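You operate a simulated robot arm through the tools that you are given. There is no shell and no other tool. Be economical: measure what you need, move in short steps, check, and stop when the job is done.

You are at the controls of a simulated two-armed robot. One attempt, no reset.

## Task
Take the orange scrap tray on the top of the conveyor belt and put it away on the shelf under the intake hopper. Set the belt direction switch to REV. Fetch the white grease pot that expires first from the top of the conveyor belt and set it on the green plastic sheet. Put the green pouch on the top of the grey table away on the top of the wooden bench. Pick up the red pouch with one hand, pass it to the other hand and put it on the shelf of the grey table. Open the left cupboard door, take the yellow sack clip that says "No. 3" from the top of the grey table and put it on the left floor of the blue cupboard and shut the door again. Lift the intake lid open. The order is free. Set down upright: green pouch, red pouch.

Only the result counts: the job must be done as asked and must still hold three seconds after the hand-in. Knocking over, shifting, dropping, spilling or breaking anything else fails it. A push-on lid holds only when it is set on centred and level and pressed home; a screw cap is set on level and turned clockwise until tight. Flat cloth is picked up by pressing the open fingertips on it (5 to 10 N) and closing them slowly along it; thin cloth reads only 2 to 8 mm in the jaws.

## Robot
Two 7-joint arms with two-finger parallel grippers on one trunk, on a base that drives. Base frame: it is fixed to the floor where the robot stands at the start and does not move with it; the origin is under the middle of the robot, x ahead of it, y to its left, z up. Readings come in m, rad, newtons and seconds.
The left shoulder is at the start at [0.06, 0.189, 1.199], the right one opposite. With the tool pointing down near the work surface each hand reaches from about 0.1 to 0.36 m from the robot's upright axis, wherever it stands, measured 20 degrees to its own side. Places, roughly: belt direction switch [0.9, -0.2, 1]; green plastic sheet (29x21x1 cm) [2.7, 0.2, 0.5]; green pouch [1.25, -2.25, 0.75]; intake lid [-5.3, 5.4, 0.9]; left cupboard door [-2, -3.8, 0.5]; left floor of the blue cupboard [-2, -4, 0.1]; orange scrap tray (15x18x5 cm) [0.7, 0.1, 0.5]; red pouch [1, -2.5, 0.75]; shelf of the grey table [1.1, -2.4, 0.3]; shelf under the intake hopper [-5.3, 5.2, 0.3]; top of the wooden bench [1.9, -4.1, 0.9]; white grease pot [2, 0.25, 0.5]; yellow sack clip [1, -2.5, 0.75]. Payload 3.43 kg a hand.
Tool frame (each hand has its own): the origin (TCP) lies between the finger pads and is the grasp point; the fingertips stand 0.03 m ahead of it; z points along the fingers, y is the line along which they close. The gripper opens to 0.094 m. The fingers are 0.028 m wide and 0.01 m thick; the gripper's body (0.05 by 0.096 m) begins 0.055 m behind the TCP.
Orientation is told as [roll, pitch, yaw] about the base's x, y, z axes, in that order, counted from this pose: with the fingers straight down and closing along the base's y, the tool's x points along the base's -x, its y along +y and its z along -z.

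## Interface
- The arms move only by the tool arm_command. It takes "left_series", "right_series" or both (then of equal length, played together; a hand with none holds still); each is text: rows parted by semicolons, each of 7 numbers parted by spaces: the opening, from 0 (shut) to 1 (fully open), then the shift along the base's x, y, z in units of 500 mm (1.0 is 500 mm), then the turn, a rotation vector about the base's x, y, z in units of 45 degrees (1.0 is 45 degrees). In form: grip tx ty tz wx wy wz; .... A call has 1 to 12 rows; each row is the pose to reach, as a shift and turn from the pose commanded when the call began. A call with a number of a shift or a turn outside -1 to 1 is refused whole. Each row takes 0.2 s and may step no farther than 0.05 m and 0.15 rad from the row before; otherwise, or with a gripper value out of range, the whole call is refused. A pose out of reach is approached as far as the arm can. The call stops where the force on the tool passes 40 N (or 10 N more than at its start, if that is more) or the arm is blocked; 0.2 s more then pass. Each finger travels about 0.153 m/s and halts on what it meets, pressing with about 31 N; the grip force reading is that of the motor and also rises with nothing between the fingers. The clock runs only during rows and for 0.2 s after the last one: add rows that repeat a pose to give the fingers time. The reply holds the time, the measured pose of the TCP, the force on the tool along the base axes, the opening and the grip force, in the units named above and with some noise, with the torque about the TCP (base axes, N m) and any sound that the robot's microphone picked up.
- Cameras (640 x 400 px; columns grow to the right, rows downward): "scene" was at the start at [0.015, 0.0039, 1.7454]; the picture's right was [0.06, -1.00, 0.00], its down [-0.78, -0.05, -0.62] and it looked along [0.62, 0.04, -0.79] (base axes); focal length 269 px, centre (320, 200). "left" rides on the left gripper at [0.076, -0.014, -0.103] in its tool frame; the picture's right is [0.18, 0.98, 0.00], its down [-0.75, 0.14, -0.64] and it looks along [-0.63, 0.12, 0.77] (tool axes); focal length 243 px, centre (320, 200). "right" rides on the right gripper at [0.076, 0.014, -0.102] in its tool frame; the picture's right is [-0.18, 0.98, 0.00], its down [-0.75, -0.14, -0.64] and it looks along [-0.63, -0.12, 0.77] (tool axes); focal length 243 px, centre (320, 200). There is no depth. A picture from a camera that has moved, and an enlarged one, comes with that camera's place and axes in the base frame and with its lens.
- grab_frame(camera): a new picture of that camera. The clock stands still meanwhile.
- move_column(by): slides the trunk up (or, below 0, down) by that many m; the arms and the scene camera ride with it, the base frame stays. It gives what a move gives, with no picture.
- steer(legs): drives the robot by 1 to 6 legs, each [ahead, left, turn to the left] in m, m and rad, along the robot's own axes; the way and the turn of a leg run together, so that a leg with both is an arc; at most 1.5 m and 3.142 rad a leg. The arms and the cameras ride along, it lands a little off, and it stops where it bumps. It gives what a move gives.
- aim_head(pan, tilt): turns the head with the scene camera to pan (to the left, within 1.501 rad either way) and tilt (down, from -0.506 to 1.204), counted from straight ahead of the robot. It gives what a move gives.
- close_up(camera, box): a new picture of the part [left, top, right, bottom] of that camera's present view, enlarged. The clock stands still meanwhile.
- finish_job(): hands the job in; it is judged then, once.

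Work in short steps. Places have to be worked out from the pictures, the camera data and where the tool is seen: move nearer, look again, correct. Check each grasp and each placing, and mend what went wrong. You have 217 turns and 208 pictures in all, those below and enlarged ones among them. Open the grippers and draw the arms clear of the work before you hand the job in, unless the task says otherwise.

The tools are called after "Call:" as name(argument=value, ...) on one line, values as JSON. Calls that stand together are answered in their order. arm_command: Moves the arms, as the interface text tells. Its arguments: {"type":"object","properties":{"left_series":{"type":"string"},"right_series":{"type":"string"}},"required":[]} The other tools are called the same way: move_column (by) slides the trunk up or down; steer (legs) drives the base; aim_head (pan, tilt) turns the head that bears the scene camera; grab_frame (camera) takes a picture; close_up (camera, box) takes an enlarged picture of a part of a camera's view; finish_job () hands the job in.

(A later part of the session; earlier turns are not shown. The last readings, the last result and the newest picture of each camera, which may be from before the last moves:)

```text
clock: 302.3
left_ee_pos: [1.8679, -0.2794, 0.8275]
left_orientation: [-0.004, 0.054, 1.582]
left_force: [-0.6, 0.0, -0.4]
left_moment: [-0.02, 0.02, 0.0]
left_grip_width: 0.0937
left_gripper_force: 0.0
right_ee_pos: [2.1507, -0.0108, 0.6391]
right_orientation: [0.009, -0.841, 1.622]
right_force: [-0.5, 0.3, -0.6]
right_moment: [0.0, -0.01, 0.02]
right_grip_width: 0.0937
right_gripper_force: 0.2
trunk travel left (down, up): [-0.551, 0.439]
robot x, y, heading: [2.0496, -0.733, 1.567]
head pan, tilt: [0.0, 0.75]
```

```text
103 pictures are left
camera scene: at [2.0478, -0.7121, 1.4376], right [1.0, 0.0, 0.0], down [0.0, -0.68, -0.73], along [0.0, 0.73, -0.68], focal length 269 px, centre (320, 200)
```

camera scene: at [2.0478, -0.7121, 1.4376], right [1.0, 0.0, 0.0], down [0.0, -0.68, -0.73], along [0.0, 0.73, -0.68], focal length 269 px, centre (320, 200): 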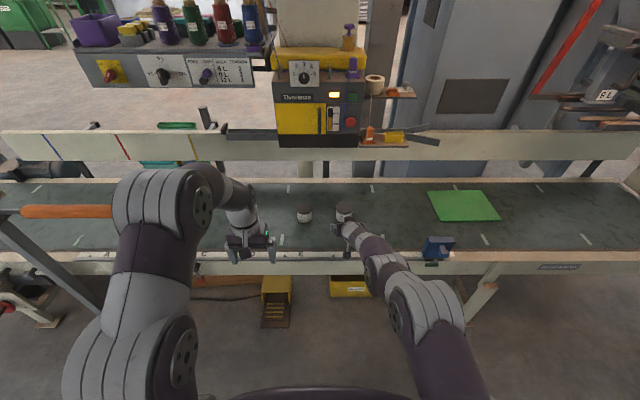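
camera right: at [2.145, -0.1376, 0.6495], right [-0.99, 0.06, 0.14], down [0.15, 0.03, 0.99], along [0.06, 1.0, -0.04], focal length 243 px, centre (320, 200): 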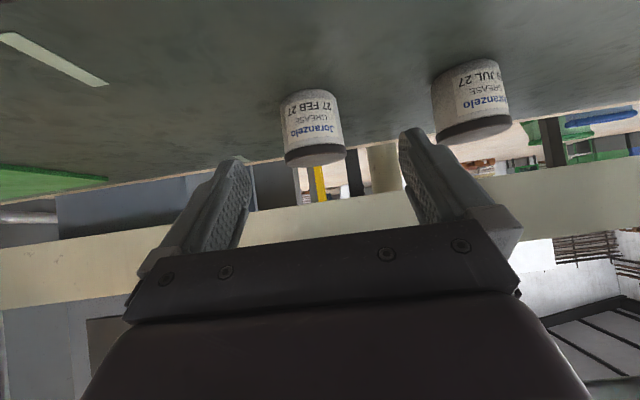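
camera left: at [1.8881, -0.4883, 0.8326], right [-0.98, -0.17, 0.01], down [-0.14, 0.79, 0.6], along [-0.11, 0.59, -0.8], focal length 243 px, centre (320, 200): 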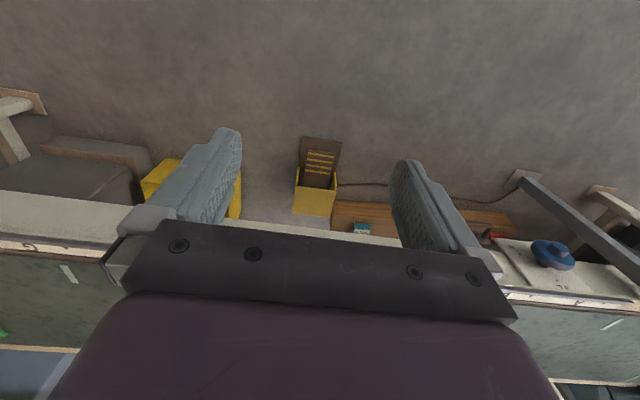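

FEB pot centre ≈ (2.156, 0.147), height ≈ 7.5 cm. I pull the hand back 7 cm, drive ahead 15 cm.

Call:
arm_command(right_series="1 0.005 -0.07 0 0 0 0;1 0.012 -0.14 0 0 0 0;1 0.012 -0.14 0 0 0 0")

Call:
steer(legs=[[0.14, 0, 0]])

Call:
grab_frame(camera="right")

```text
clock: 303.1
left_ee_pos: [1.869, -0.28, 0.8272]
left_orientation: [-0.005, 0.055, 1.581]
left_force: [0.4, -0.9, 0.8]
left_moment: [0.01, -0.01, -0.01]
left_grip_width: 0.0939
left_gripper_force: 0.0
right_ee_pos: [2.1571, -0.0805, 0.6396]
right_orientation: [0.011, -0.845, 1.624]
right_force: [-0.4, -0.3, 0.1]
right_moment: [0.02, 0.0, 0.01]
right_grip_width: 0.094
right_gripper_force: 0.0
trunk travel left (down, up): [-0.551, 0.439]
robot x, y, heading: [2.0491, -0.7382, 1.57]
head pan, tilt: [0.0, 0.75]
```

```text
clock: 304.4
left_ee_pos: [1.8663, -0.1392, 0.8258]
left_orientation: [-0.003, 0.056, 1.584]
left_force: [-0.4, 1.6, -0.6]
left_moment: [-0.09, -0.02, -0.02]
left_grip_width: 0.0942
left_gripper_force: 0.1
right_ee_pos: [2.156, 0.0602, 0.6393]
right_orientation: [0.011, -0.841, 1.626]
right_force: [-1.2, -0.3, 0.5]
right_moment: [-0.02, 0.03, 0.0]
right_grip_width: 0.0939
right_gripper_force: 0.1
trunk travel left (down, up): [-0.551, 0.439]
robot x, y, heading: [2.0488, -0.5947, 1.573]
head pan, tilt: [0.0, 0.75]
```

```text
102 pictures are left
camera right: at [2.1499, -0.0681, 0.6508], right [-0.99, 0.06, 0.14], down [0.15, 0.03, 0.99], along [0.06, 1.0, -0.04], focal length 243 px, centre (320, 200)
```

right: 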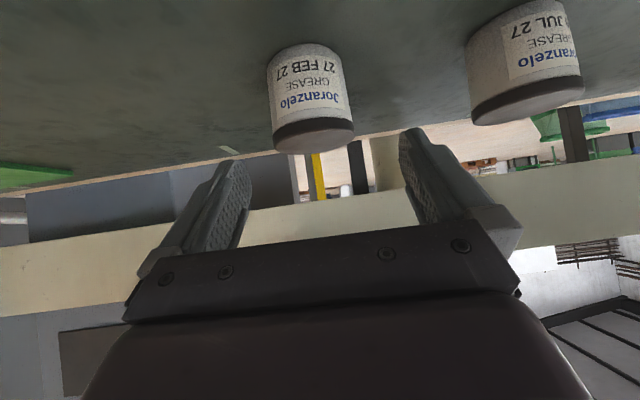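

Lower, move forward around the pot, and close.

Call:
arm_command(right_series="1 0 0 -0.07 0 0 0;1 0 0.02 -0.15 0 0 0;1 0.002 0.08 -0.152 0 0 0;1 0.002 0.14 -0.152 0 0 0;1 0.002 0.184 -0.152 0 0 0;0.6 0.002 0.184 -0.152 0 0 0;0 0.002 0.184 -0.152 0 0 0;0 0.002 0.184 -0.152 0 0 0")

Call:
grab_frame(camera="right")

```text
clock: 306.2
left_ee_pos: [1.8665, -0.1401, 0.8271]
left_orientation: [-0.003, 0.054, 1.585]
left_force: [-0.5, -0.7, -0.3]
left_moment: [-0.01, 0.01, 0.01]
left_grip_width: 0.0942
left_gripper_force: 0.1
right_ee_pos: [2.1584, 0.1334, 0.5669]
right_orientation: [0.007, -0.843, 1.627]
right_force: [0.3, -0.4, -2.5]
right_moment: [0.0, -0.01, 0.01]
right_grip_width: 0.0711
right_gripper_force: 31.6
right hand out of reach, approached as far as the arm can: row 5, 6, 7, 8
trunk travel left (down, up): [-0.551, 0.439]
robot x, y, heading: [2.0492, -0.598, 1.573]
head pan, tilt: [0.0, 0.75]
```

```text
101 pictures are left
camera right: at [2.1517, 0.0056, 0.578], right [-0.99, 0.06, 0.14], down [0.14, 0.03, 0.99], along [0.06, 1.0, -0.04], focal length 243 px, centre (320, 200)
```

right: 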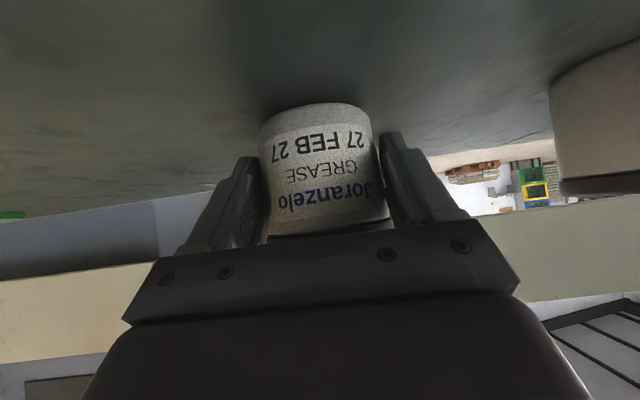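

Gripped (71 mm). Lift slowly.

Call:
arm_command(right_series="0 0 0 0.02 0 0 0;0 0 0 0.04 0 0 0;0 0 0 0.07 0 0 0;0 0 0 0.1 0 0 0;0 0 0 0.14 0 0 0;0 0 0 0.18 0 0 0;0 0 0 0.18 0 0 0")

Call:
grab_frame(camera="scene")

```text
clock: 307.8
left_ee_pos: [1.8666, -0.1403, 0.8287]
left_orientation: [-0.003, 0.055, 1.583]
left_force: [0.4, -0.7, -0.4]
left_moment: [0.0, -0.03, -0.03]
left_grip_width: 0.0941
left_gripper_force: 0.1
right_ee_pos: [2.1585, 0.133, 0.6554]
right_orientation: [0.01, -0.841, 1.623]
right_force: [-0.2, -0.3, -2.4]
right_moment: [-0.08, 0.01, 0.01]
right_grip_width: 0.0711
right_gripper_force: 30.9
trunk travel left (down, up): [-0.551, 0.439]
robot x, y, heading: [2.05, -0.5953, 1.571]
head pan, tilt: [0.0, 0.75]
```

```text
100 pictures are left
camera scene: at [2.0479, -0.5735, 1.4376], right [1.0, 0.0, 0.0], down [0.0, -0.68, -0.73], along [0.0, 0.73, -0.68], focal length 269 px, centre (320, 200)
```

scene: 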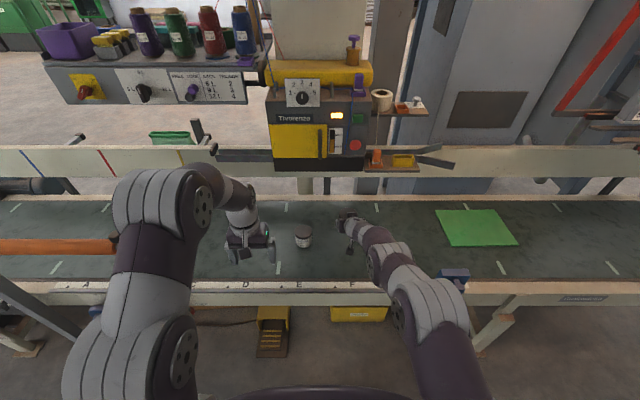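

Pot held. Raise a little, slide right to the green sheet centred ≈ (2.74, 0.22).

Call:
move_column(by=0.08)

Call:
steer(legs=[[0, -0.57, 0], [0.07, 0, 0]])

Call:
grab_frame(camera="scene")

Call:
grab_frame(camera="right")

```text
clock: 309.0
left_ee_pos: [1.865, -0.1405, 0.9075]
left_orientation: [-0.004, 0.055, 1.586]
left_force: [0.2, -0.1, 0.6]
left_moment: [0.04, 0.04, -0.01]
left_grip_width: 0.0943
left_gripper_force: 0.0
right_ee_pos: [2.1584, 0.1349, 0.7352]
right_orientation: [0.012, -0.842, 1.624]
right_force: [-0.2, 0.1, -2.5]
right_moment: [-0.04, 0.01, 0.02]
right_grip_width: 0.0711
right_gripper_force: 31.2
trunk travel left (down, up): [-0.631, 0.359]
robot x, y, heading: [2.0465, -0.5962, 1.573]
head pan, tilt: [0.0, 0.75]
```

```text
clock: 312.9
left_ee_pos: [2.4337, -0.0687, 0.9069]
left_orientation: [-0.005, 0.056, 1.588]
left_force: [-1.2, 1.0, -0.8]
left_moment: [-0.03, -0.03, 0.0]
left_grip_width: 0.0941
left_gripper_force: 0.1
right_ee_pos: [2.7258, 0.2081, 0.734]
right_orientation: [0.011, -0.841, 1.629]
right_force: [0.4, 1.1, -3.4]
right_moment: [-0.03, 0.01, 0.0]
right_grip_width: 0.071
right_gripper_force: 31.5
trunk travel left (down, up): [-0.631, 0.359]
robot x, y, heading: [2.619, -0.5242, 1.577]
head pan, tilt: [0.0, 0.75]
```

```text
99 pictures are left
camera scene: at [2.6182, -0.4989, 1.5175], right [1.0, 0.01, 0.0], down [0.0, -0.68, -0.73], along [0.0, 0.73, -0.68], focal length 269 px, centre (320, 200)
```

scene: 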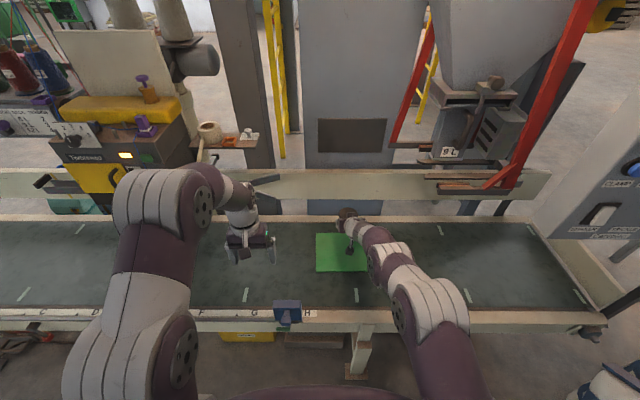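

```text
98 pictures are left
camera right: at [2.7201, 0.0802, 0.7461], right [-0.99, 0.06, 0.14], down [0.15, 0.03, 0.99], along [0.05, 1.0, -0.04], focal length 243 px, centre (320, 200)
```

right: 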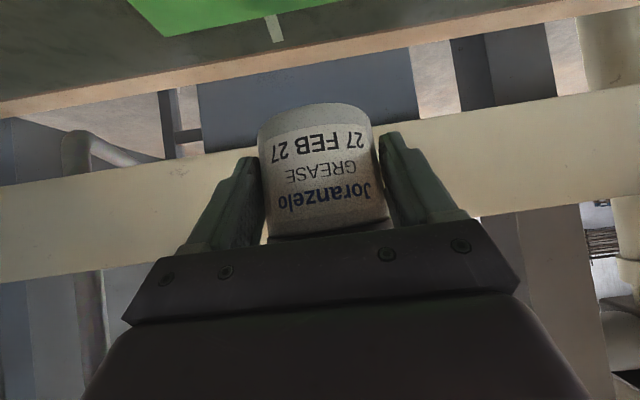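

Pot is over the sheet's middle. Lower via the trunk 14 cm, then by small arm steps.

Call:
move_column(by=-0.14)

Call:
arm_command(right_series="0 0 0 -0.008 0 0 0;0 0 0 -0.016 0 0 0;0 0 0 -0.022 0 0 0;0 0 0 -0.028 0 0 0;0 0 0 -0.032 0 0 0;0 0 0 -0.032 0 0 0")

Call:
grab_frame(camera="right")

```text
clock: 314.6
left_ee_pos: [2.4338, -0.0689, 0.7689]
left_orientation: [-0.003, 0.054, 1.59]
left_force: [0.0, -0.1, -0.2]
left_moment: [-0.03, 0.01, -0.03]
left_grip_width: 0.0942
left_gripper_force: 0.1
right_ee_pos: [2.7258, 0.2069, 0.5952]
right_orientation: [0.01, -0.842, 1.629]
right_force: [-0.4, 0.4, -2.0]
right_moment: [-0.07, -0.04, 0.05]
right_grip_width: 0.0706
right_gripper_force: 31.3
trunk travel left (down, up): [-0.491, 0.499]
robot x, y, heading: [2.6171, -0.5212, 1.576]
head pan, tilt: [0.0, 0.75]
```

```text
clock: 316.0
left_ee_pos: [2.4344, -0.0682, 0.7681]
left_orientation: [-0.004, 0.055, 1.589]
left_force: [0.5, -0.3, 0.8]
left_moment: [-0.02, 0.01, 0.01]
left_grip_width: 0.0942
left_gripper_force: 0.0
right_ee_pos: [2.7256, 0.2061, 0.5795]
right_orientation: [0.01, -0.843, 1.632]
right_force: [0.5, -0.9, -2.5]
right_moment: [-0.01, 0.03, 0.01]
right_grip_width: 0.0706
right_gripper_force: 30.8
trunk travel left (down, up): [-0.491, 0.499]
robot x, y, heading: [2.6196, -0.5202, 1.574]
head pan, tilt: [0.0, 0.75]
```

```text
97 pictures are left
camera right: at [2.7205, 0.079, 0.5909], right [-0.99, 0.06, 0.14], down [0.15, 0.03, 0.99], along [0.05, 1.0, -0.04], focal length 243 px, centre (320, 200)
```

right: 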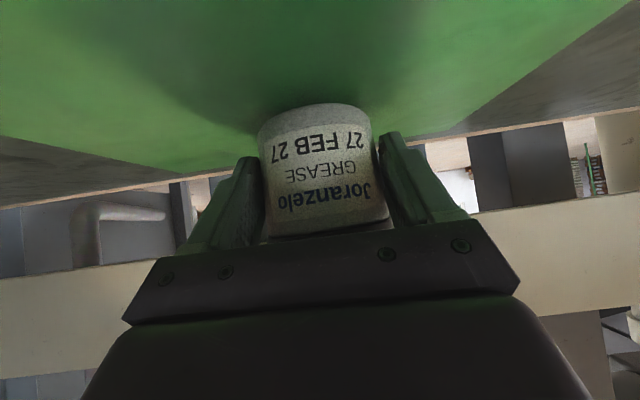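

Not yet in contact (weight still -2.5 N). Lower in small steps until the force changes.

Call:
arm_command(right_series="0 0 0 -0.006 0 0 0;0 0 0 -0.012 0 0 0;0 0 0 -0.016 0 0 0;0 0 0 -0.016 0 0 0")

```text
clock: 317.0
left_ee_pos: [2.4341, -0.0688, 0.7673]
left_orientation: [-0.003, 0.053, 1.588]
left_force: [0.7, 0.6, -0.2]
left_moment: [-0.01, -0.02, 0.02]
left_grip_width: 0.0942
left_gripper_force: 0.1
right_ee_pos: [2.7252, 0.2075, 0.5717]
right_orientation: [0.011, -0.84, 1.631]
right_force: [0.0, -0.6, -2.1]
right_moment: [-0.03, 0.01, 0.01]
right_grip_width: 0.0708
right_gripper_force: 31.1
trunk travel left (down, up): [-0.491, 0.499]
robot x, y, heading: [2.6193, -0.5249, 1.577]
head pan, tilt: [0.0, 0.75]
```

Call:
arm_command(right_series="0 0 0 -0.004 0 0 0;0 0 0 -0.008 0 0 0;0 0 0 -0.012 0 0 0;0 0 0 -0.012 0 0 0")

```text
clock: 318.0
left_ee_pos: [2.4348, -0.0698, 0.7694]
left_orientation: [-0.003, 0.053, 1.589]
left_force: [-0.1, 0.1, 0.2]
left_moment: [-0.02, 0.03, 0.0]
left_grip_width: 0.094
left_gripper_force: 0.1
right_ee_pos: [2.726, 0.2071, 0.5692]
right_orientation: [0.01, -0.849, 1.628]
right_force: [0.3, 1.7, 12.7]
right_moment: [0.06, 0.34, -0.03]
right_grip_width: 0.0705
right_gripper_force: 30.5
trunk travel left (down, up): [-0.491, 0.499]
robot x, y, heading: [2.6189, -0.5246, 1.576]
head pan, tilt: [0.0, 0.75]
```

Contact (12.7 N). Ease up 1 mm, open, retreat back along the tool.

Call:
arm_command(right_series="0 0 0 0.004 0 0 0;0.9 0 0 0.004 0 0 0;1 0 0 0.004 0 0 0;1 0 0 0.004 0 0 0;1 0 -0.05 0.008 0 0 0;1 0 -0.11 0.03 0 0 0;1 0 -0.17 0.08 0 0 0;1 0 -0.23 0.16 0 0 0;1 0 -0.28 0.24 0 0 0;1 0 -0.28 0.3 0 0 0;1 0 -0.28 0.3 0 0 0")

Call:
grab_frame(camera="right")

Call:
grab_frame(camera="scene")

```text
clock: 320.4
left_ee_pos: [2.4343, -0.0688, 0.7676]
left_orientation: [-0.002, 0.055, 1.587]
left_force: [-0.3, 0.2, -0.1]
left_moment: [0.02, 0.02, 0.0]
left_grip_width: 0.0938
left_gripper_force: 0.2
right_ee_pos: [2.7253, 0.0669, 0.7162]
right_orientation: [0.012, -0.844, 1.632]
right_force: [0.7, 0.5, 0.2]
right_moment: [0.02, 0.02, 0.03]
right_grip_width: 0.0938
right_gripper_force: 0.1
trunk travel left (down, up): [-0.491, 0.499]
robot x, y, heading: [2.6208, -0.5221, 1.579]
head pan, tilt: [0.0, 0.75]
```

```text
96 pictures are left
camera right: at [2.7203, -0.0612, 0.7276], right [-0.99, 0.06, 0.14], down [0.15, 0.03, 0.99], along [0.05, 1.0, -0.04], focal length 243 px, centre (320, 200)
```

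right: 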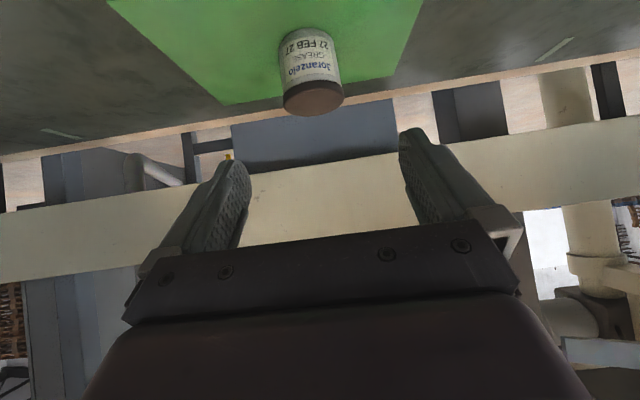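

```text
95 pictures are left
camera scene: at [2.6181, -0.5014, 1.3776], right [1.0, 0.01, 0.0], down [0.0, -0.68, -0.73], along [0.0, 0.73, -0.68], focal length 269 px, centre (320, 200)
```

scene: 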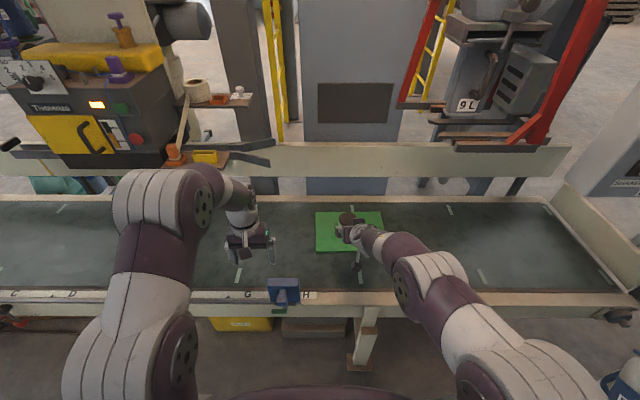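

The pot stands upright on the sheet. Next the grey table: back off, restore trunk height, extend the arms (narrow elbows) and turn west.

Call:
steer(legs=[[-0.45, 0.1, 0]])

Call:
move_column(by=0.26)

Call:
arm_command(left_series="1 0 0.02 -0.08 0 0 0;1 0 0.05 -0.16 0 0 0;1 0 0.08 -0.24 0 0 0;1 0 0.11 -0.32 0 0 0;1 0 0.14 -0.4 0 0 0;1 0 0.17 -0.48 0 0 0;1 0 0.2 -0.55 0 0 0;1 0 0.23 -0.6 0 0 0;1 0 0.23 -0.6 0 0 0", right_series="0.5 0.01 0.04 -0.03 0 0 0;0 0.02 0.08 -0.06 0 0 0;0 0.03 0.12 -0.1 0 0 0;0 0.04 0.16 -0.14 0 0 0;0 0.05 0.2 -0.18 0 0 0;0 0.06 0.24 -0.22 0 0 0;0 0.06 0.28 -0.25 0 0 0;0 0.06 0.31 -0.27 0 0 0;0 0.06 0.31 -0.27 0 0 0")

Call:
steer(legs=[[0, 0, 1.565]])

Call:
aim_head(pan=0.2, tilt=0.8)

Call:
grab_frame(camera="scene")

```text
clock: 323.1
left_ee_pos: [2.3371, -0.5203, 0.7683]
left_orientation: [-0.003, 0.053, 1.59]
left_force: [-0.1, -0.3, 0.2]
left_moment: [0.03, 0.04, -0.01]
left_grip_width: 0.0942
left_gripper_force: 0.0
right_ee_pos: [2.6273, -0.3848, 0.7159]
right_orientation: [0.009, -0.842, 1.633]
right_force: [-0.2, 0.1, 0.0]
right_moment: [-0.01, 0.01, 0.01]
right_grip_width: 0.094
right_gripper_force: 0.1
trunk travel left (down, up): [-0.491, 0.499]
robot x, y, heading: [2.5192, -0.9748, 1.58]
head pan, tilt: [0.0, 0.75]
```

```text
clock: 325.8
left_ee_pos: [2.3367, -0.5202, 1.0279]
left_orientation: [-0.004, 0.054, 1.59]
left_force: [0.2, 0.5, 0.2]
left_moment: [-0.01, 0.0, 0.0]
left_grip_width: 0.0941
left_gripper_force: 0.0
right_ee_pos: [2.6288, -0.3837, 0.9766]
right_orientation: [0.009, -0.842, 1.633]
right_force: [0.0, 0.6, 0.1]
right_moment: [0.0, -0.03, -0.01]
right_grip_width: 0.094
right_gripper_force: 0.1
trunk travel left (down, up): [-0.751, 0.239]
robot x, y, heading: [2.5208, -0.9727, 1.579]
head pan, tilt: [0.0, 0.75]
```

```text
clock: 327.8
left_ee_pos: [2.3373, -0.4057, 0.7258]
left_orientation: [-0.004, 0.052, 1.589]
left_force: [-0.4, 0.7, -0.4]
left_moment: [0.0, 0.0, 0.0]
left_grip_width: 0.0943
left_gripper_force: 0.0
right_ee_pos: [2.6587, -0.2287, 0.841]
right_orientation: [0.011, -0.84, 1.634]
right_force: [-0.4, -0.8, 0.4]
right_moment: [0.0, -0.03, 0.02]
right_grip_width: 0.0002
right_gripper_force: 31.1
trunk travel left (down, up): [-0.751, 0.239]
robot x, y, heading: [2.5188, -0.9757, 1.577]
head pan, tilt: [0.0, 0.75]
```

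```text
clock: 332.1
left_ee_pos: [1.9559, -1.1684, 0.7268]
left_orientation: [-0.003, 0.055, -3.108]
left_force: [-0.1, -0.2, -0.7]
left_moment: [-0.04, -0.02, -0.03]
left_grip_width: 0.0937
left_gripper_force: 0.2
right_ee_pos: [1.7732, -0.851, 0.8401]
right_orientation: [0.01, -0.843, -3.066]
right_force: [0.1, -0.4, 0.0]
right_moment: [0.0, 0.01, -0.01]
right_grip_width: 0.0002
right_gripper_force: 31.5
trunk travel left (down, up): [-0.751, 0.239]
robot x, y, heading: [2.5226, -0.9747, -3.119]
head pan, tilt: [0.0, 0.75]
```

```text
clock: 332.8
left_ee_pos: [1.9552, -1.1695, 0.7265]
left_orientation: [-0.003, 0.054, -3.107]
left_force: [0.4, 0.7, -0.1]
left_moment: [0.01, 0.0, -0.01]
left_grip_width: 0.094
left_gripper_force: 0.2
right_ee_pos: [1.773, -0.8513, 0.8407]
right_orientation: [0.009, -0.843, -3.065]
right_force: [-0.9, 0.6, -0.1]
right_moment: [0.0, -0.05, 0.01]
right_grip_width: 0.0
right_gripper_force: 31.2
trunk travel left (down, up): [-0.751, 0.239]
robot x, y, heading: [2.5238, -0.9739, -3.117]
head pan, tilt: [0.201, 0.799]
```

```text
94 pictures are left
camera scene: at [2.5022, -0.9913, 1.6336], right [-0.22, 0.97, 0.0], down [0.7, 0.16, -0.7], along [-0.68, -0.15, -0.72], focal length 269 px, centre (320, 200)
```

scene: 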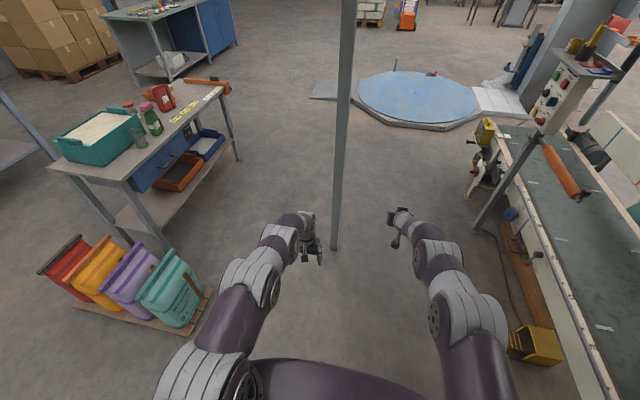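

Post foot confirmed at (1.41,-1.12); table's north edge y≈-2.1. I pass north of the post going west, then come down to the table.

Call:
steer(legs=[[0, -0.3, -0.02], [1.4, 0, 0], [0.35, 0, 0], [0, 0.5, 0], [0, 0, 1.571]])

Call:
move_column(by=0.2)

Call:
aim_head(pan=0.2, tilt=0.7)

Call:
grab_frame(camera="scene")

```text
clock: 349.7
left_ee_pos: [0.951, -1.7398, 0.7252]
left_orientation: [-0.002, 0.056, -1.54]
left_force: [-0.3, -0.5, -0.3]
left_moment: [0.01, -0.01, 0.03]
left_grip_width: 0.0938
left_gripper_force: 0.1
right_ee_pos: [0.6312, -1.9192, 0.8409]
right_orientation: [0.01, -0.845, -1.499]
right_force: [0.2, -0.6, 0.3]
right_moment: [0.01, -0.01, 0.02]
right_grip_width: 0.0002
right_gripper_force: 31.6
trunk travel left (down, up): [-0.751, 0.239]
robot x, y, heading: [0.7622, -1.1699, -1.553]
head pan, tilt: [0.201, 0.799]
```

```text
clock: 351.9
left_ee_pos: [0.9513, -1.7401, 0.9262]
left_orientation: [-0.005, 0.053, -1.542]
left_force: [-0.2, -0.8, 0.1]
left_moment: [0.01, -0.05, -0.04]
left_grip_width: 0.0938
left_gripper_force: 0.1
right_ee_pos: [0.6314, -1.9196, 1.0409]
right_orientation: [0.012, -0.842, -1.499]
right_force: [0.3, -0.3, -0.4]
right_moment: [0.01, -0.03, -0.01]
right_grip_width: 0.0
right_gripper_force: 30.7
trunk travel left (down, up): [-0.951, 0.039]
robot x, y, heading: [0.7565, -1.1714, -1.554]
head pan, tilt: [0.201, 0.799]
```

```text
clock: 352.6
left_ee_pos: [0.9507, -1.7397, 0.9266]
left_orientation: [-0.003, 0.055, -1.542]
left_force: [0.1, 0.1, -0.3]
left_moment: [-0.02, 0.02, -0.01]
left_grip_width: 0.094
left_gripper_force: 0.1
right_ee_pos: [0.633, -1.9194, 1.0407]
right_orientation: [0.011, -0.843, -1.5]
right_force: [-0.2, 0.0, 0.3]
right_moment: [0.0, 0.01, 0.01]
right_grip_width: 0.0
right_gripper_force: 30.7
trunk travel left (down, up): [-0.951, 0.039]
robot x, y, heading: [0.7609, -1.1714, -1.559]
head pan, tilt: [0.201, 0.7]
```

```text
93 pictures are left
camera scene: at [0.7773, -1.1969, 1.8418], right [-0.98, -0.22, 0.0], down [-0.14, 0.63, -0.76], along [0.17, -0.75, -0.64], focal length 269 px, centre (320, 200)
```

scene: 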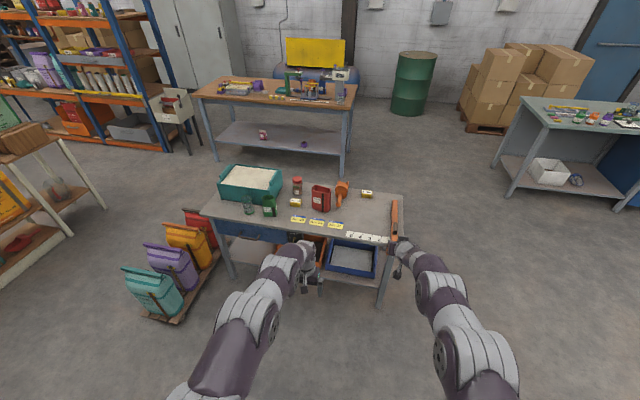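

Call:
close_up(camera="scene", box=[200, 150, 420, 290])

Call:
close_up(camera="scene", box=[190, 30, 360, 150])

```text
2.86 times, centred on (310, 220) of scene
camera zoom: at [0.7773, -1.1969, 1.8418], right [-0.98, -0.22, 0.0], down [-0.14, 0.63, -0.76], along [0.17, -0.75, -0.64], focal length 769 px, centre (349, 143)
```

zoom: 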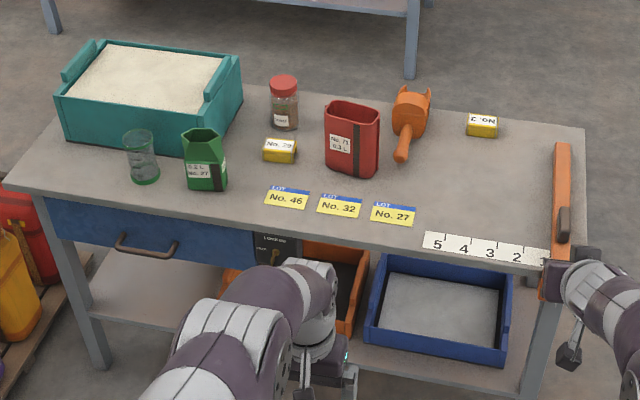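

```text
3.33 times, centred on (275, 90) of scene
camera zoom: at [0.7773, -1.1969, 1.8418], right [-0.98, -0.22, 0.0], down [-0.14, 0.63, -0.76], along [0.17, -0.75, -0.64], focal length 897 px, centre (470, 567)
```

zoom: 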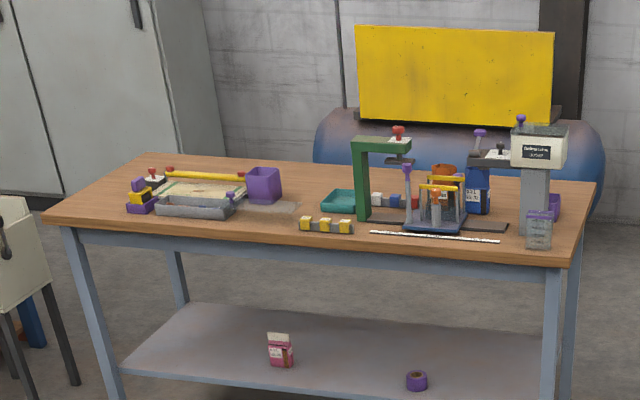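

Zoom on the small yellow things.

Call:
close_up(camera="scene", box=[280, 185, 380, 235])

Call:
close_up(camera="scene", box=[350, 180, 390, 205])

Call:
close_up(camera="scene", box=[280, 190, 320, 215])

```text
6.40 times, centred on (330, 210) of scene
camera zoom: at [0.7773, -1.1969, 1.8418], right [-0.98, -0.22, 0.0], down [-0.14, 0.63, -0.76], along [0.17, -0.75, -0.64], focal length 1722 px, centre (256, 136)
```

zoom: 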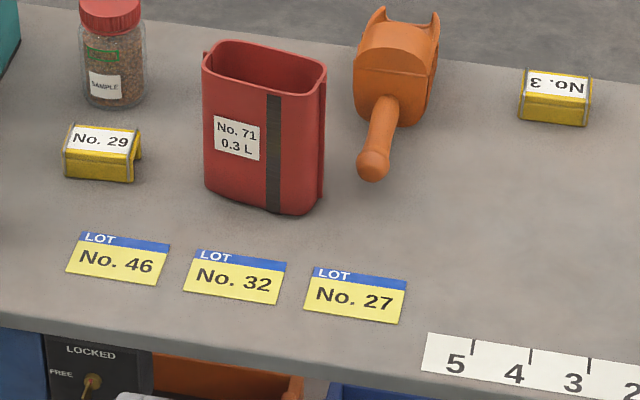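

```text
16.00 times, centred on (370, 192) of scene
camera zoom: at [0.7773, -1.1969, 1.8418], right [-0.98, -0.22, 0.0], down [-0.14, 0.63, -0.76], along [0.17, -0.75, -0.64], focal length 4305 px, centre (-480, 320)
```

zoom: 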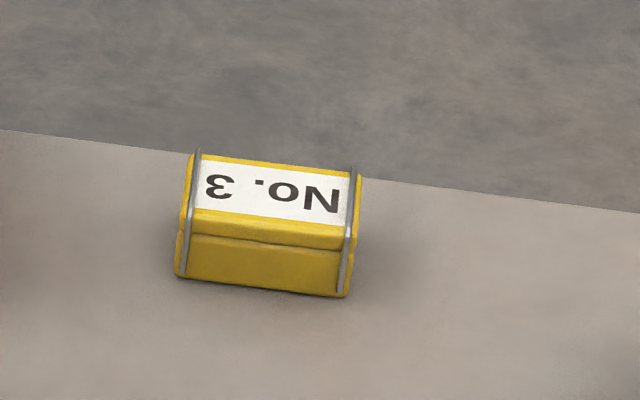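

```text
16.00 times, centred on (300, 202) of scene
camera zoom: at [0.7773, -1.1969, 1.8418], right [-0.98, -0.22, 0.0], down [-0.14, 0.63, -0.76], along [0.17, -0.75, -0.64], focal length 4305 px, centre (640, 160)
```

zoom: 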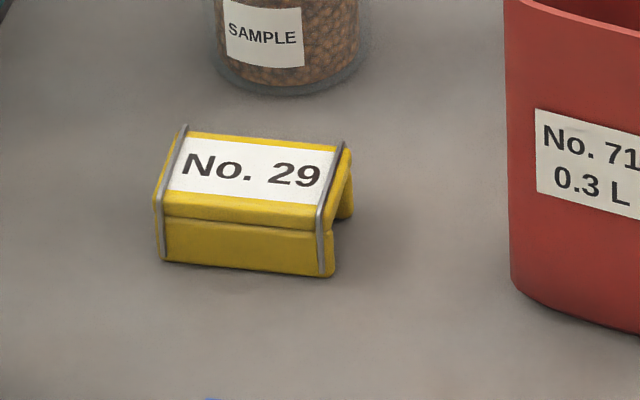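

The clip "No. 3" lies near the table's south-west edge (≈(0.78,-2.58)); green pouch ≈(1.33,-2.30), red ≈(1.045,-2.40); pouches are ~10 cm wide along x, so they must be gripped across y. I'll stand beside the table facing +x so the fingers close along y.

Call:
arm_command(left_series="1 0 0.04 0.06 0 0 0;1 0 0.08 0.12 0 0 0;1 0 0.12 0.18 0 0 0;1 0 0.16 0.24 0 0 0;1 0 0.2 0.3 0 0 0;1 0 0.2 0.3 0 0 0")

Call:
steer(legs=[[0, -0.35, 0], [0.52, 0, 0], [0, 0, 1.56]])

Call:
aim_head(pan=-0.7, tilt=0.75)

Call:
grab_frame(camera="scene")

```text
clock: 353.9
left_ee_pos: [0.9524, -1.6418, 1.0761]
left_orientation: [-0.004, 0.052, -1.542]
left_force: [0.3, 0.0, -0.2]
left_moment: [0.0, -0.04, 0.03]
left_grip_width: 0.0939
left_gripper_force: 0.0
right_ee_pos: [0.6322, -1.9198, 1.0413]
right_orientation: [0.01, -0.842, -1.499]
right_force: [0.3, -0.3, -0.8]
right_moment: [-0.02, -0.02, 0.0]
right_grip_width: 0.0
right_gripper_force: 30.9
trunk travel left (down, up): [-0.951, 0.039]
robot x, y, heading: [0.7599, -1.1743, -1.549]
head pan, tilt: [0.201, 0.7]
```

```text
clock: 362.6
left_ee_pos: [0.8938, -1.522, 1.0766]
left_orientation: [-0.004, 0.055, -0.014]
left_force: [-0.2, -0.6, -0.4]
left_moment: [-0.02, 0.01, 0.0]
left_grip_width: 0.0938
left_gripper_force: 0.1
right_ee_pos: [1.1577, -1.8535, 1.0407]
right_orientation: [0.011, -0.844, 0.028]
right_force: [0.9, 0.0, -0.1]
right_moment: [0.01, -0.01, 0.01]
right_grip_width: 0.0002
right_gripper_force: 31.4
trunk travel left (down, up): [-0.951, 0.039]
robot x, y, heading: [0.4187, -1.694, -0.028]
head pan, tilt: [0.201, 0.7]
```

```text
clock: 363.8
left_ee_pos: [0.8928, -1.5221, 1.0761]
left_orientation: [-0.003, 0.054, -0.014]
left_force: [-0.1, 0.8, 0.1]
left_moment: [0.0, 0.03, -0.02]
left_grip_width: 0.0938
left_gripper_force: 0.0
right_ee_pos: [1.1588, -1.8532, 1.0406]
right_orientation: [0.01, -0.844, 0.028]
right_force: [0.1, 0.0, -0.3]
right_moment: [0.03, 0.0, 0.0]
right_grip_width: 0.0
right_gripper_force: 31.0
trunk travel left (down, up): [-0.951, 0.039]
robot x, y, heading: [0.4192, -1.6896, -0.027]
head pan, tilt: [-0.7, 0.75]
```

```text
87 pictures are left
camera scene: at [0.4194, -1.7477, 1.8376], right [-0.66, -0.75, 0.0], down [-0.51, 0.45, -0.73], along [0.55, -0.48, -0.68], focal length 269 px, centre (320, 200)
```

scene: 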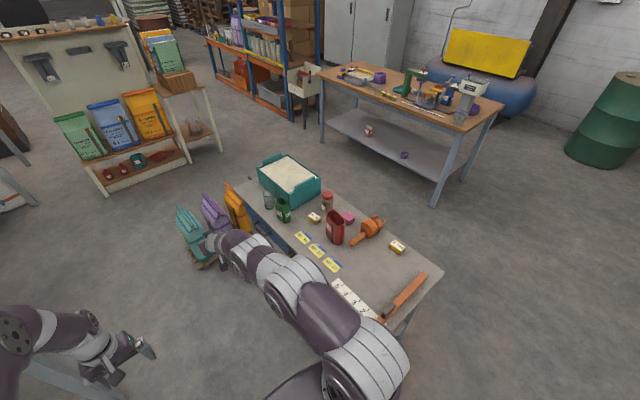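

Drive ahead 0.35 m along the table and zoom at the pouches.

Call:
steer(legs=[[0.35, 0, 0.027]])

Call:
aim_head(pan=-0.85, tilt=0.9)

Call:
grab_frame(camera="scene")

```text
clock: 366.1
left_ee_pos: [1.238, -1.5169, 1.0768]
left_orientation: [-0.005, 0.052, 0.009]
left_force: [0.0, 0.3, 0.5]
left_moment: [-0.02, 0.0, -0.02]
left_grip_width: 0.0941
left_gripper_force: 0.1
right_ee_pos: [1.511, -1.8409, 1.0408]
right_orientation: [0.01, -0.844, 0.053]
right_force: [-1.0, -0.5, -0.8]
right_moment: [-0.02, 0.0, -0.05]
right_grip_width: 0.0
right_gripper_force: 30.7
trunk travel left (down, up): [-0.951, 0.039]
robot x, y, heading: [0.7685, -1.6968, -0.002]
head pan, tilt: [-0.7, 0.75]
```

```text
clock: 366.8
left_ee_pos: [1.2403, -1.5169, 1.0762]
left_orientation: [-0.003, 0.054, 0.01]
left_force: [-0.4, 0.5, -0.3]
left_moment: [-0.02, 0.01, 0.0]
left_grip_width: 0.0939
left_gripper_force: 0.1
right_ee_pos: [1.5134, -1.8412, 1.0414]
right_orientation: [0.011, -0.84, 0.051]
right_force: [0.6, -0.3, 0.5]
right_moment: [-0.04, 0.02, -0.01]
right_grip_width: 0.0
right_gripper_force: 30.9
trunk travel left (down, up): [-0.951, 0.039]
robot x, y, heading: [0.7678, -1.6963, 0.002]
head pan, tilt: [-0.85, 0.901]
```

```text
86 pictures are left
camera scene: at [0.7589, -1.7559, 1.8257], right [-0.75, -0.66, 0.0], down [-0.52, 0.59, -0.62], along [0.41, -0.47, -0.78], focal length 269 px, centre (320, 200)
```

scene: 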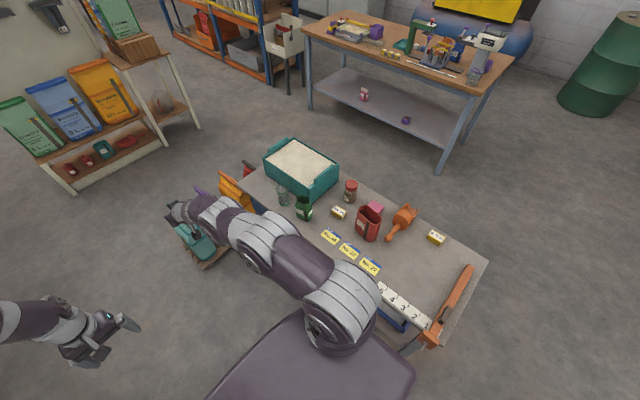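

Call:
close_up(camera="scene", box=[260, 160, 420, 260])

```text
4.00 times, centred on (340, 210) of scene
camera zoom: at [0.7589, -1.7559, 1.8257], right [-0.75, -0.66, 0.0], down [-0.52, 0.59, -0.62], along [0.41, -0.47, -0.78], focal length 1076 px, centre (240, 160)
```

zoom: 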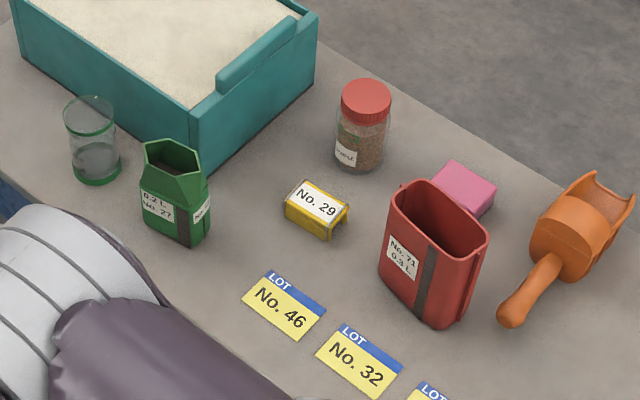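

Table top z≈0.75. Green pouch centre ≈(1.32,-2.285), glass at (1.44,-2.26) and teal box face at y≈-2.35 are close. I lower the trunk and bring the right hand above the green pouch.

Call:
move_column(by=-0.2)

Call:
arm_command(right_series="0.4 -0.04 -0.04 0.06 0 0 0;0.8 -0.08 -0.1 0.12 0 0 0;0.8 -0.12 -0.16 0.18 0 0 0;0.8 -0.16 -0.23 0.2 0 0 0;0.8 -0.2 -0.3 0.22 0 0 0;0.8 -0.24 -0.37 0.24 0 0 0;0.8 -0.28 -0.44 0.24 0 0 0;0.8 -0.32 -0.51 0.24 0 0 0;0.8 -0.36 -0.58 0.24 0 0 0;0.8 -0.4 -0.65 0.24 0 0 0;0.8 -0.44 -0.72 0.24 0 0 0;0.8 -0.48 -0.79 0.24 0 0 0")

Call:
grab_frame(camera="right")

```text
clock: 368.9
left_ee_pos: [1.2397, -1.5161, 0.8767]
left_orientation: [-0.003, 0.053, 0.008]
left_force: [0.4, 0.7, -0.7]
left_moment: [0.01, -0.05, -0.03]
left_grip_width: 0.0937
left_gripper_force: 0.2
right_ee_pos: [1.5124, -1.8412, 0.8419]
right_orientation: [0.01, -0.844, 0.052]
right_force: [-0.2, 0.5, 0.3]
right_moment: [0.02, 0.0, 0.02]
right_grip_width: 0.0001
right_gripper_force: 31.1
trunk travel left (down, up): [-0.751, 0.239]
robot x, y, heading: [0.7683, -1.698, -0.002]
head pan, tilt: [-0.85, 0.901]
```

```text
clock: 371.5
left_ee_pos: [1.2392, -1.5163, 0.8765]
left_orientation: [-0.004, 0.054, 0.011]
left_force: [0.2, -1.5, -1.3]
left_moment: [-0.03, -0.01, -0.04]
left_grip_width: 0.0938
left_gripper_force: 0.1
right_ee_pos: [1.2698, -2.2356, 0.9594]
right_orientation: [0.012, -0.843, 0.05]
right_force: [-0.3, 0.0, 1.0]
right_moment: [0.01, 0.0, 0.05]
right_grip_width: 0.0751
right_gripper_force: 0.0
trunk travel left (down, up): [-0.751, 0.239]
robot x, y, heading: [0.7688, -1.6986, 0.006]
head pan, tilt: [-0.85, 0.901]
```

```text
84 pictures are left
camera right: at [1.1437, -2.2287, 0.9712], right [0.06, 0.99, 0.15], down [0.03, -0.15, 0.99], along [1.0, -0.06, -0.04], focal length 243 px, centre (320, 200)
```

right: 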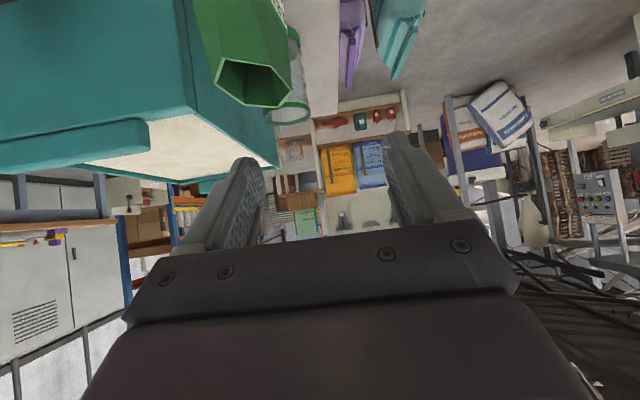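

Pouch rim centre ≈(1.322,-2.277). I slide in along the tool axis with a 7 cm opening, staying clear of the teal box.

Call:
arm_command(right_series="0.75 -0.05 -0.04 -0.07 0 0 0;0.75 -0.086 -0.079 -0.14 0 0 0;0.75 -0.04 -0.08 -0.18 0 0 0;0.75 0.01 -0.081 -0.225 0 0 0;0.75 0.06 -0.082 -0.27 0 0 0;0.75 0.096 -0.082 -0.306 0 0 0;0.75 0.096 -0.082 -0.306 0 0 0")

Call:
grab_frame(camera="right")

Call:
close_up(camera="scene", box=[240, 130, 420, 260])

```text
clock: 373.1
left_ee_pos: [1.2406, -1.5159, 0.8751]
left_orientation: [-0.004, 0.053, 0.009]
left_force: [0.2, -0.6, -0.4]
left_moment: [0.01, 0.01, 0.03]
left_grip_width: 0.0942
left_gripper_force: 0.0
right_ee_pos: [1.3211, -2.2763, 0.8049]
right_orientation: [0.013, -0.841, 0.05]
right_force: [0.1, 0.5, 0.2]
right_moment: [0.03, -0.01, -0.03]
right_grip_width: 0.0705
right_gripper_force: 0.1
trunk travel left (down, up): [-0.751, 0.239]
robot x, y, heading: [0.7663, -1.7018, -0.002]
head pan, tilt: [-0.85, 0.901]
```

```text
83 pictures are left
camera right: at [1.1941, -2.2698, 0.8169], right [0.06, 0.99, 0.14], down [0.03, -0.15, 0.99], along [1.0, -0.06, -0.04], focal length 243 px, centre (320, 200)
```

right: 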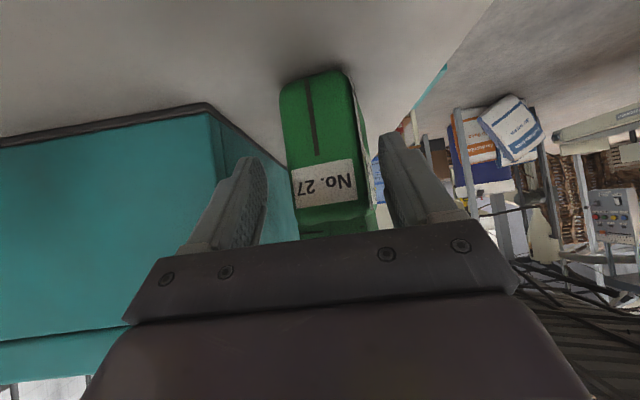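

```text
3.08 times, centred on (330, 195) of scene
camera zoom: at [0.7592, -1.7572, 1.6255], right [-0.75, -0.66, 0.0], down [-0.52, 0.59, -0.62], along [0.41, -0.47, -0.78], focal length 828 px, centre (289, 215)
```

zoom: 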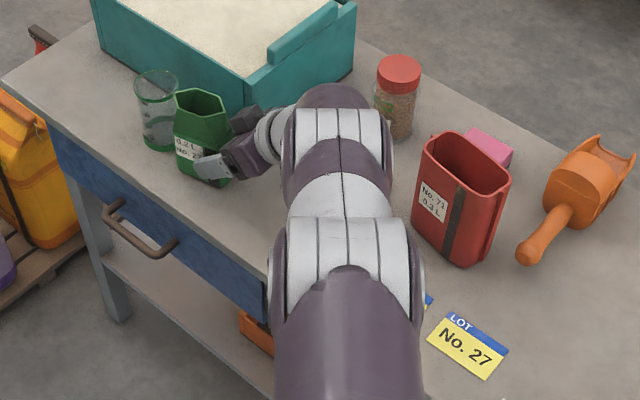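

The pouch is between the fingers; advance 1.8 cm more and close.

Call:
arm_command(right_series="0.75 0.018 0 0 0 0 0;0.75 0.036 0 0 0 0 0;0.4 0.036 0 0 0 0 0;0 0.036 0 0 0 0 0;0 0.036 0 0 0 0 0")

Call:
grab_frame(camera="right")

```text
clock: 374.3
left_ee_pos: [1.2391, -1.5152, 0.8767]
left_orientation: [-0.004, 0.054, 0.011]
left_force: [0.7, -0.5, 0.2]
left_moment: [-0.02, -0.02, -0.02]
left_grip_width: 0.0941
left_gripper_force: 0.1
right_ee_pos: [1.339, -2.2775, 0.8079]
right_orientation: [0.01, -0.843, 0.053]
right_force: [0.5, 0.9, -0.9]
right_moment: [0.0, 0.03, 0.0]
right_grip_width: 0.0471
right_gripper_force: 30.7
trunk travel left (down, up): [-0.751, 0.239]
robot x, y, heading: [0.7665, -1.6981, -0.009]
head pan, tilt: [-0.85, 0.901]
```

```text
81 pictures are left
camera right: at [1.2113, -2.2695, 0.8197], right [0.06, 0.99, 0.14], down [0.03, -0.15, 0.99], along [1.0, -0.06, -0.04], focal length 243 px, centre (320, 200)
```

right: 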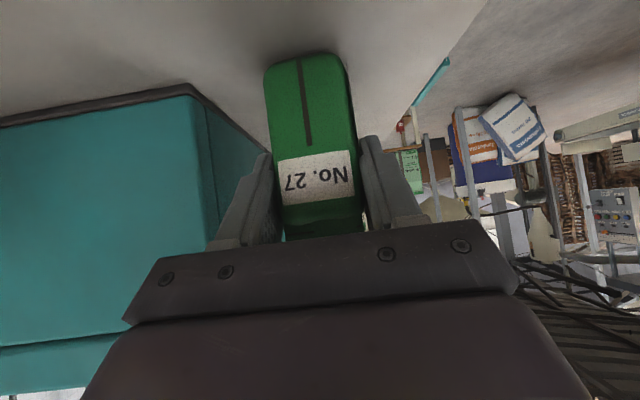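

Gripped (47 mm). Lift gently and check.

Call:
arm_command(right_series="0 0 0 0.02 0 0 0;0 0 0 0.05 0 0 0;0 0 0 0.09 0 0 0;0 0 0 0.14 0 0 0;0 0 0 0.2 0 0 0;0 0 0 0.27 0 0 0;0 0 0 0.34 0 0 0;0 0 0 0.4 0 0 0;0 0 0 0.4 0 0 0")

Call:
grab_frame(camera="right")

Call:
grab_frame(camera="scene")

```text
clock: 376.3
left_ee_pos: [1.2393, -1.5165, 0.876]
left_orientation: [-0.003, 0.054, 0.01]
left_force: [0.1, 0.2, 0.0]
left_moment: [0.03, -0.03, 0.01]
left_grip_width: 0.0939
left_gripper_force: 0.0
right_ee_pos: [1.342, -2.2775, 1.0074]
right_orientation: [0.009, -0.842, 0.053]
right_force: [0.3, -0.3, -0.2]
right_moment: [0.05, 0.02, -0.01]
right_grip_width: 0.0471
right_gripper_force: 30.6
trunk travel left (down, up): [-0.751, 0.239]
robot x, y, heading: [0.7689, -1.6974, -0.002]
head pan, tilt: [-0.85, 0.901]
```

```text
80 pictures are left
camera right: at [1.2134, -2.2699, 1.0187], right [0.06, 0.99, 0.14], down [0.03, -0.15, 0.99], along [1.0, -0.06, -0.04], focal length 243 px, centre (320, 200)
```

right: 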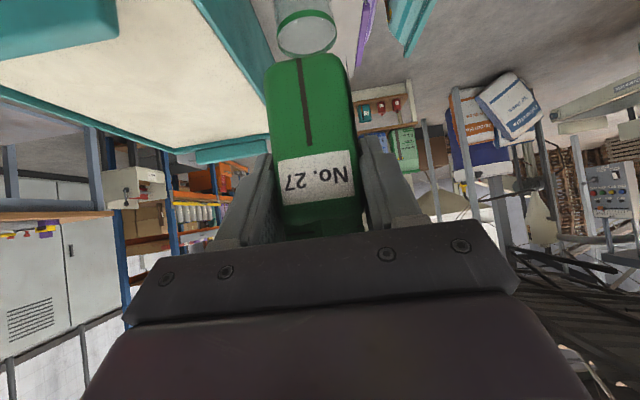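

```text
79 pictures are left
camera scene: at [0.7585, -1.7565, 1.6257], right [-0.75, -0.66, 0.0], down [-0.52, 0.59, -0.62], along [0.41, -0.47, -0.78], focal length 269 px, centre (320, 200)
```

scene: 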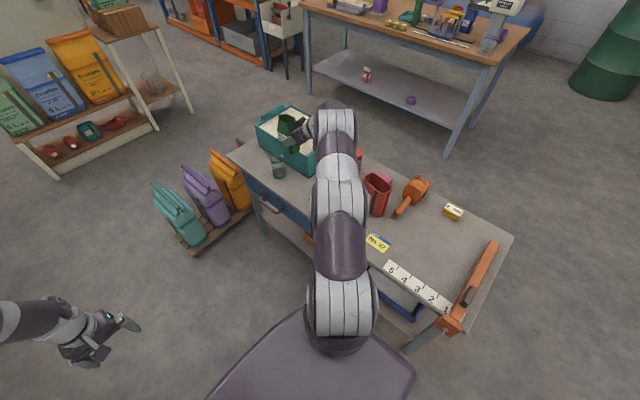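

Held firmly. Raise, bring the hand in front, go round the west end of the table into the corridor before the bench.

Call:
arm_command(right_series="0 0 0 0.05 0 0 0;0 0 0.08 0.1 0 0 0;0 0 0.17 0.1 0 0 0;0 0 0.26 0.1 0 0 0;0 0 0.35 0.1 0 0 0;0 0 0.44 0.1 0 0 0;0 0 0.53 0.1 0 0 0;0 0 0.62 0.1 0 0 0;0 0 0.71 0.1 0 0 0;0 0 0.8 0.1 0 0 0;0 0 0.86 0.1 0 0 0")

Call:
steer(legs=[[-0.9, 0, 0], [0, -1.42, 0], [0.5, 0, 0]])

Call:
aim_head(pan=-0.5, tilt=0.6)

Call:
grab_frame(camera="scene")

```text
clock: 378.7
left_ee_pos: [1.2395, -1.5145, 0.8759]
left_orientation: [-0.003, 0.054, 0.011]
left_force: [-0.4, 0.5, 0.1]
left_moment: [0.01, 0.03, -0.01]
left_grip_width: 0.0941
left_gripper_force: 0.1
right_ee_pos: [1.3387, -1.8466, 1.0598]
right_orientation: [0.01, -0.841, 0.053]
right_force: [-0.3, 0.3, 0.3]
right_moment: [0.0, -0.01, 0.03]
right_grip_width: 0.0473
right_gripper_force: 31.2
trunk travel left (down, up): [-0.751, 0.239]
robot x, y, heading: [0.7715, -1.6991, -0.005]
head pan, tilt: [-0.85, 0.901]
```

```text
clock: 392.7
left_ee_pos: [0.8675, -2.9259, 0.8757]
left_orientation: [-0.003, 0.053, 0.024]
left_force: [0.1, -0.1, 0.3]
left_moment: [0.0, 0.01, 0.01]
left_grip_width: 0.0943
left_gripper_force: 0.1
right_ee_pos: [0.9706, -3.2558, 1.0588]
right_orientation: [0.013, -0.844, 0.067]
right_force: [0.2, 0.2, 0.3]
right_moment: [0.02, 0.04, -0.03]
right_grip_width: 0.0474
right_gripper_force: 31.2
trunk travel left (down, up): [-0.751, 0.239]
robot x, y, heading: [0.4006, -3.1166, 0.014]
head pan, tilt: [-0.85, 0.901]
```

```text
clock: 393.5
left_ee_pos: [0.8674, -2.9257, 0.8759]
left_orientation: [-0.004, 0.053, 0.025]
left_force: [-0.1, -0.7, -0.7]
left_moment: [0.01, 0.0, 0.01]
left_grip_width: 0.0939
left_gripper_force: 0.0
right_ee_pos: [0.9696, -3.2555, 1.0592]
right_orientation: [0.01, -0.843, 0.065]
right_force: [-0.1, -0.4, 0.0]
right_moment: [-0.06, -0.01, 0.01]
right_grip_width: 0.0475
right_gripper_force: 31.2
trunk travel left (down, up): [-0.751, 0.239]
robot x, y, heading: [0.4011, -3.1155, 0.013]
head pan, tilt: [-0.499, 0.6]
```

```text
78 pictures are left
camera scene: at [0.416, -3.1578, 1.6504], right [-0.47, -0.88, 0.0], down [-0.5, 0.27, -0.82], along [0.73, -0.39, -0.57], focal length 269 px, centre (320, 200)
```

scene: 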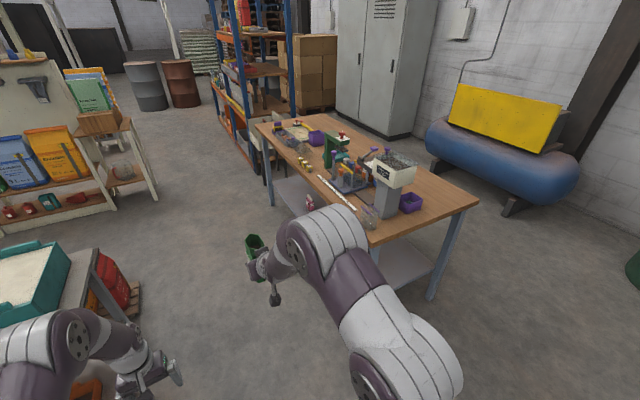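

Zoom on the bench's west end to find free space.

Call:
close_up(camera="scene", box=[320, 130, 490, 260])

```text
3.08 times, centred on (405, 195) of scene
camera zoom: at [0.416, -3.1578, 1.6504], right [-0.47, -0.88, 0.0], down [-0.5, 0.27, -0.82], along [0.73, -0.39, -0.57], focal length 828 px, centre (58, 215)
```

zoom: 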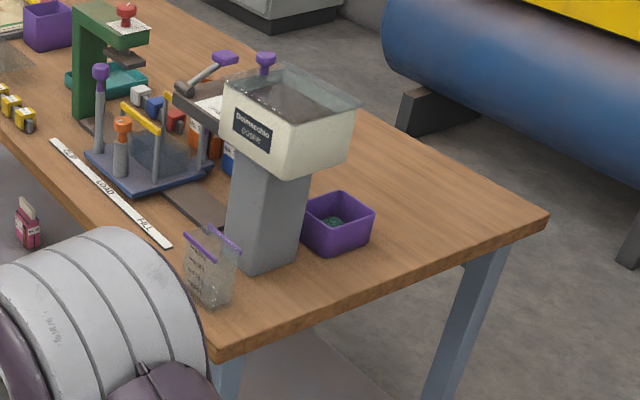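

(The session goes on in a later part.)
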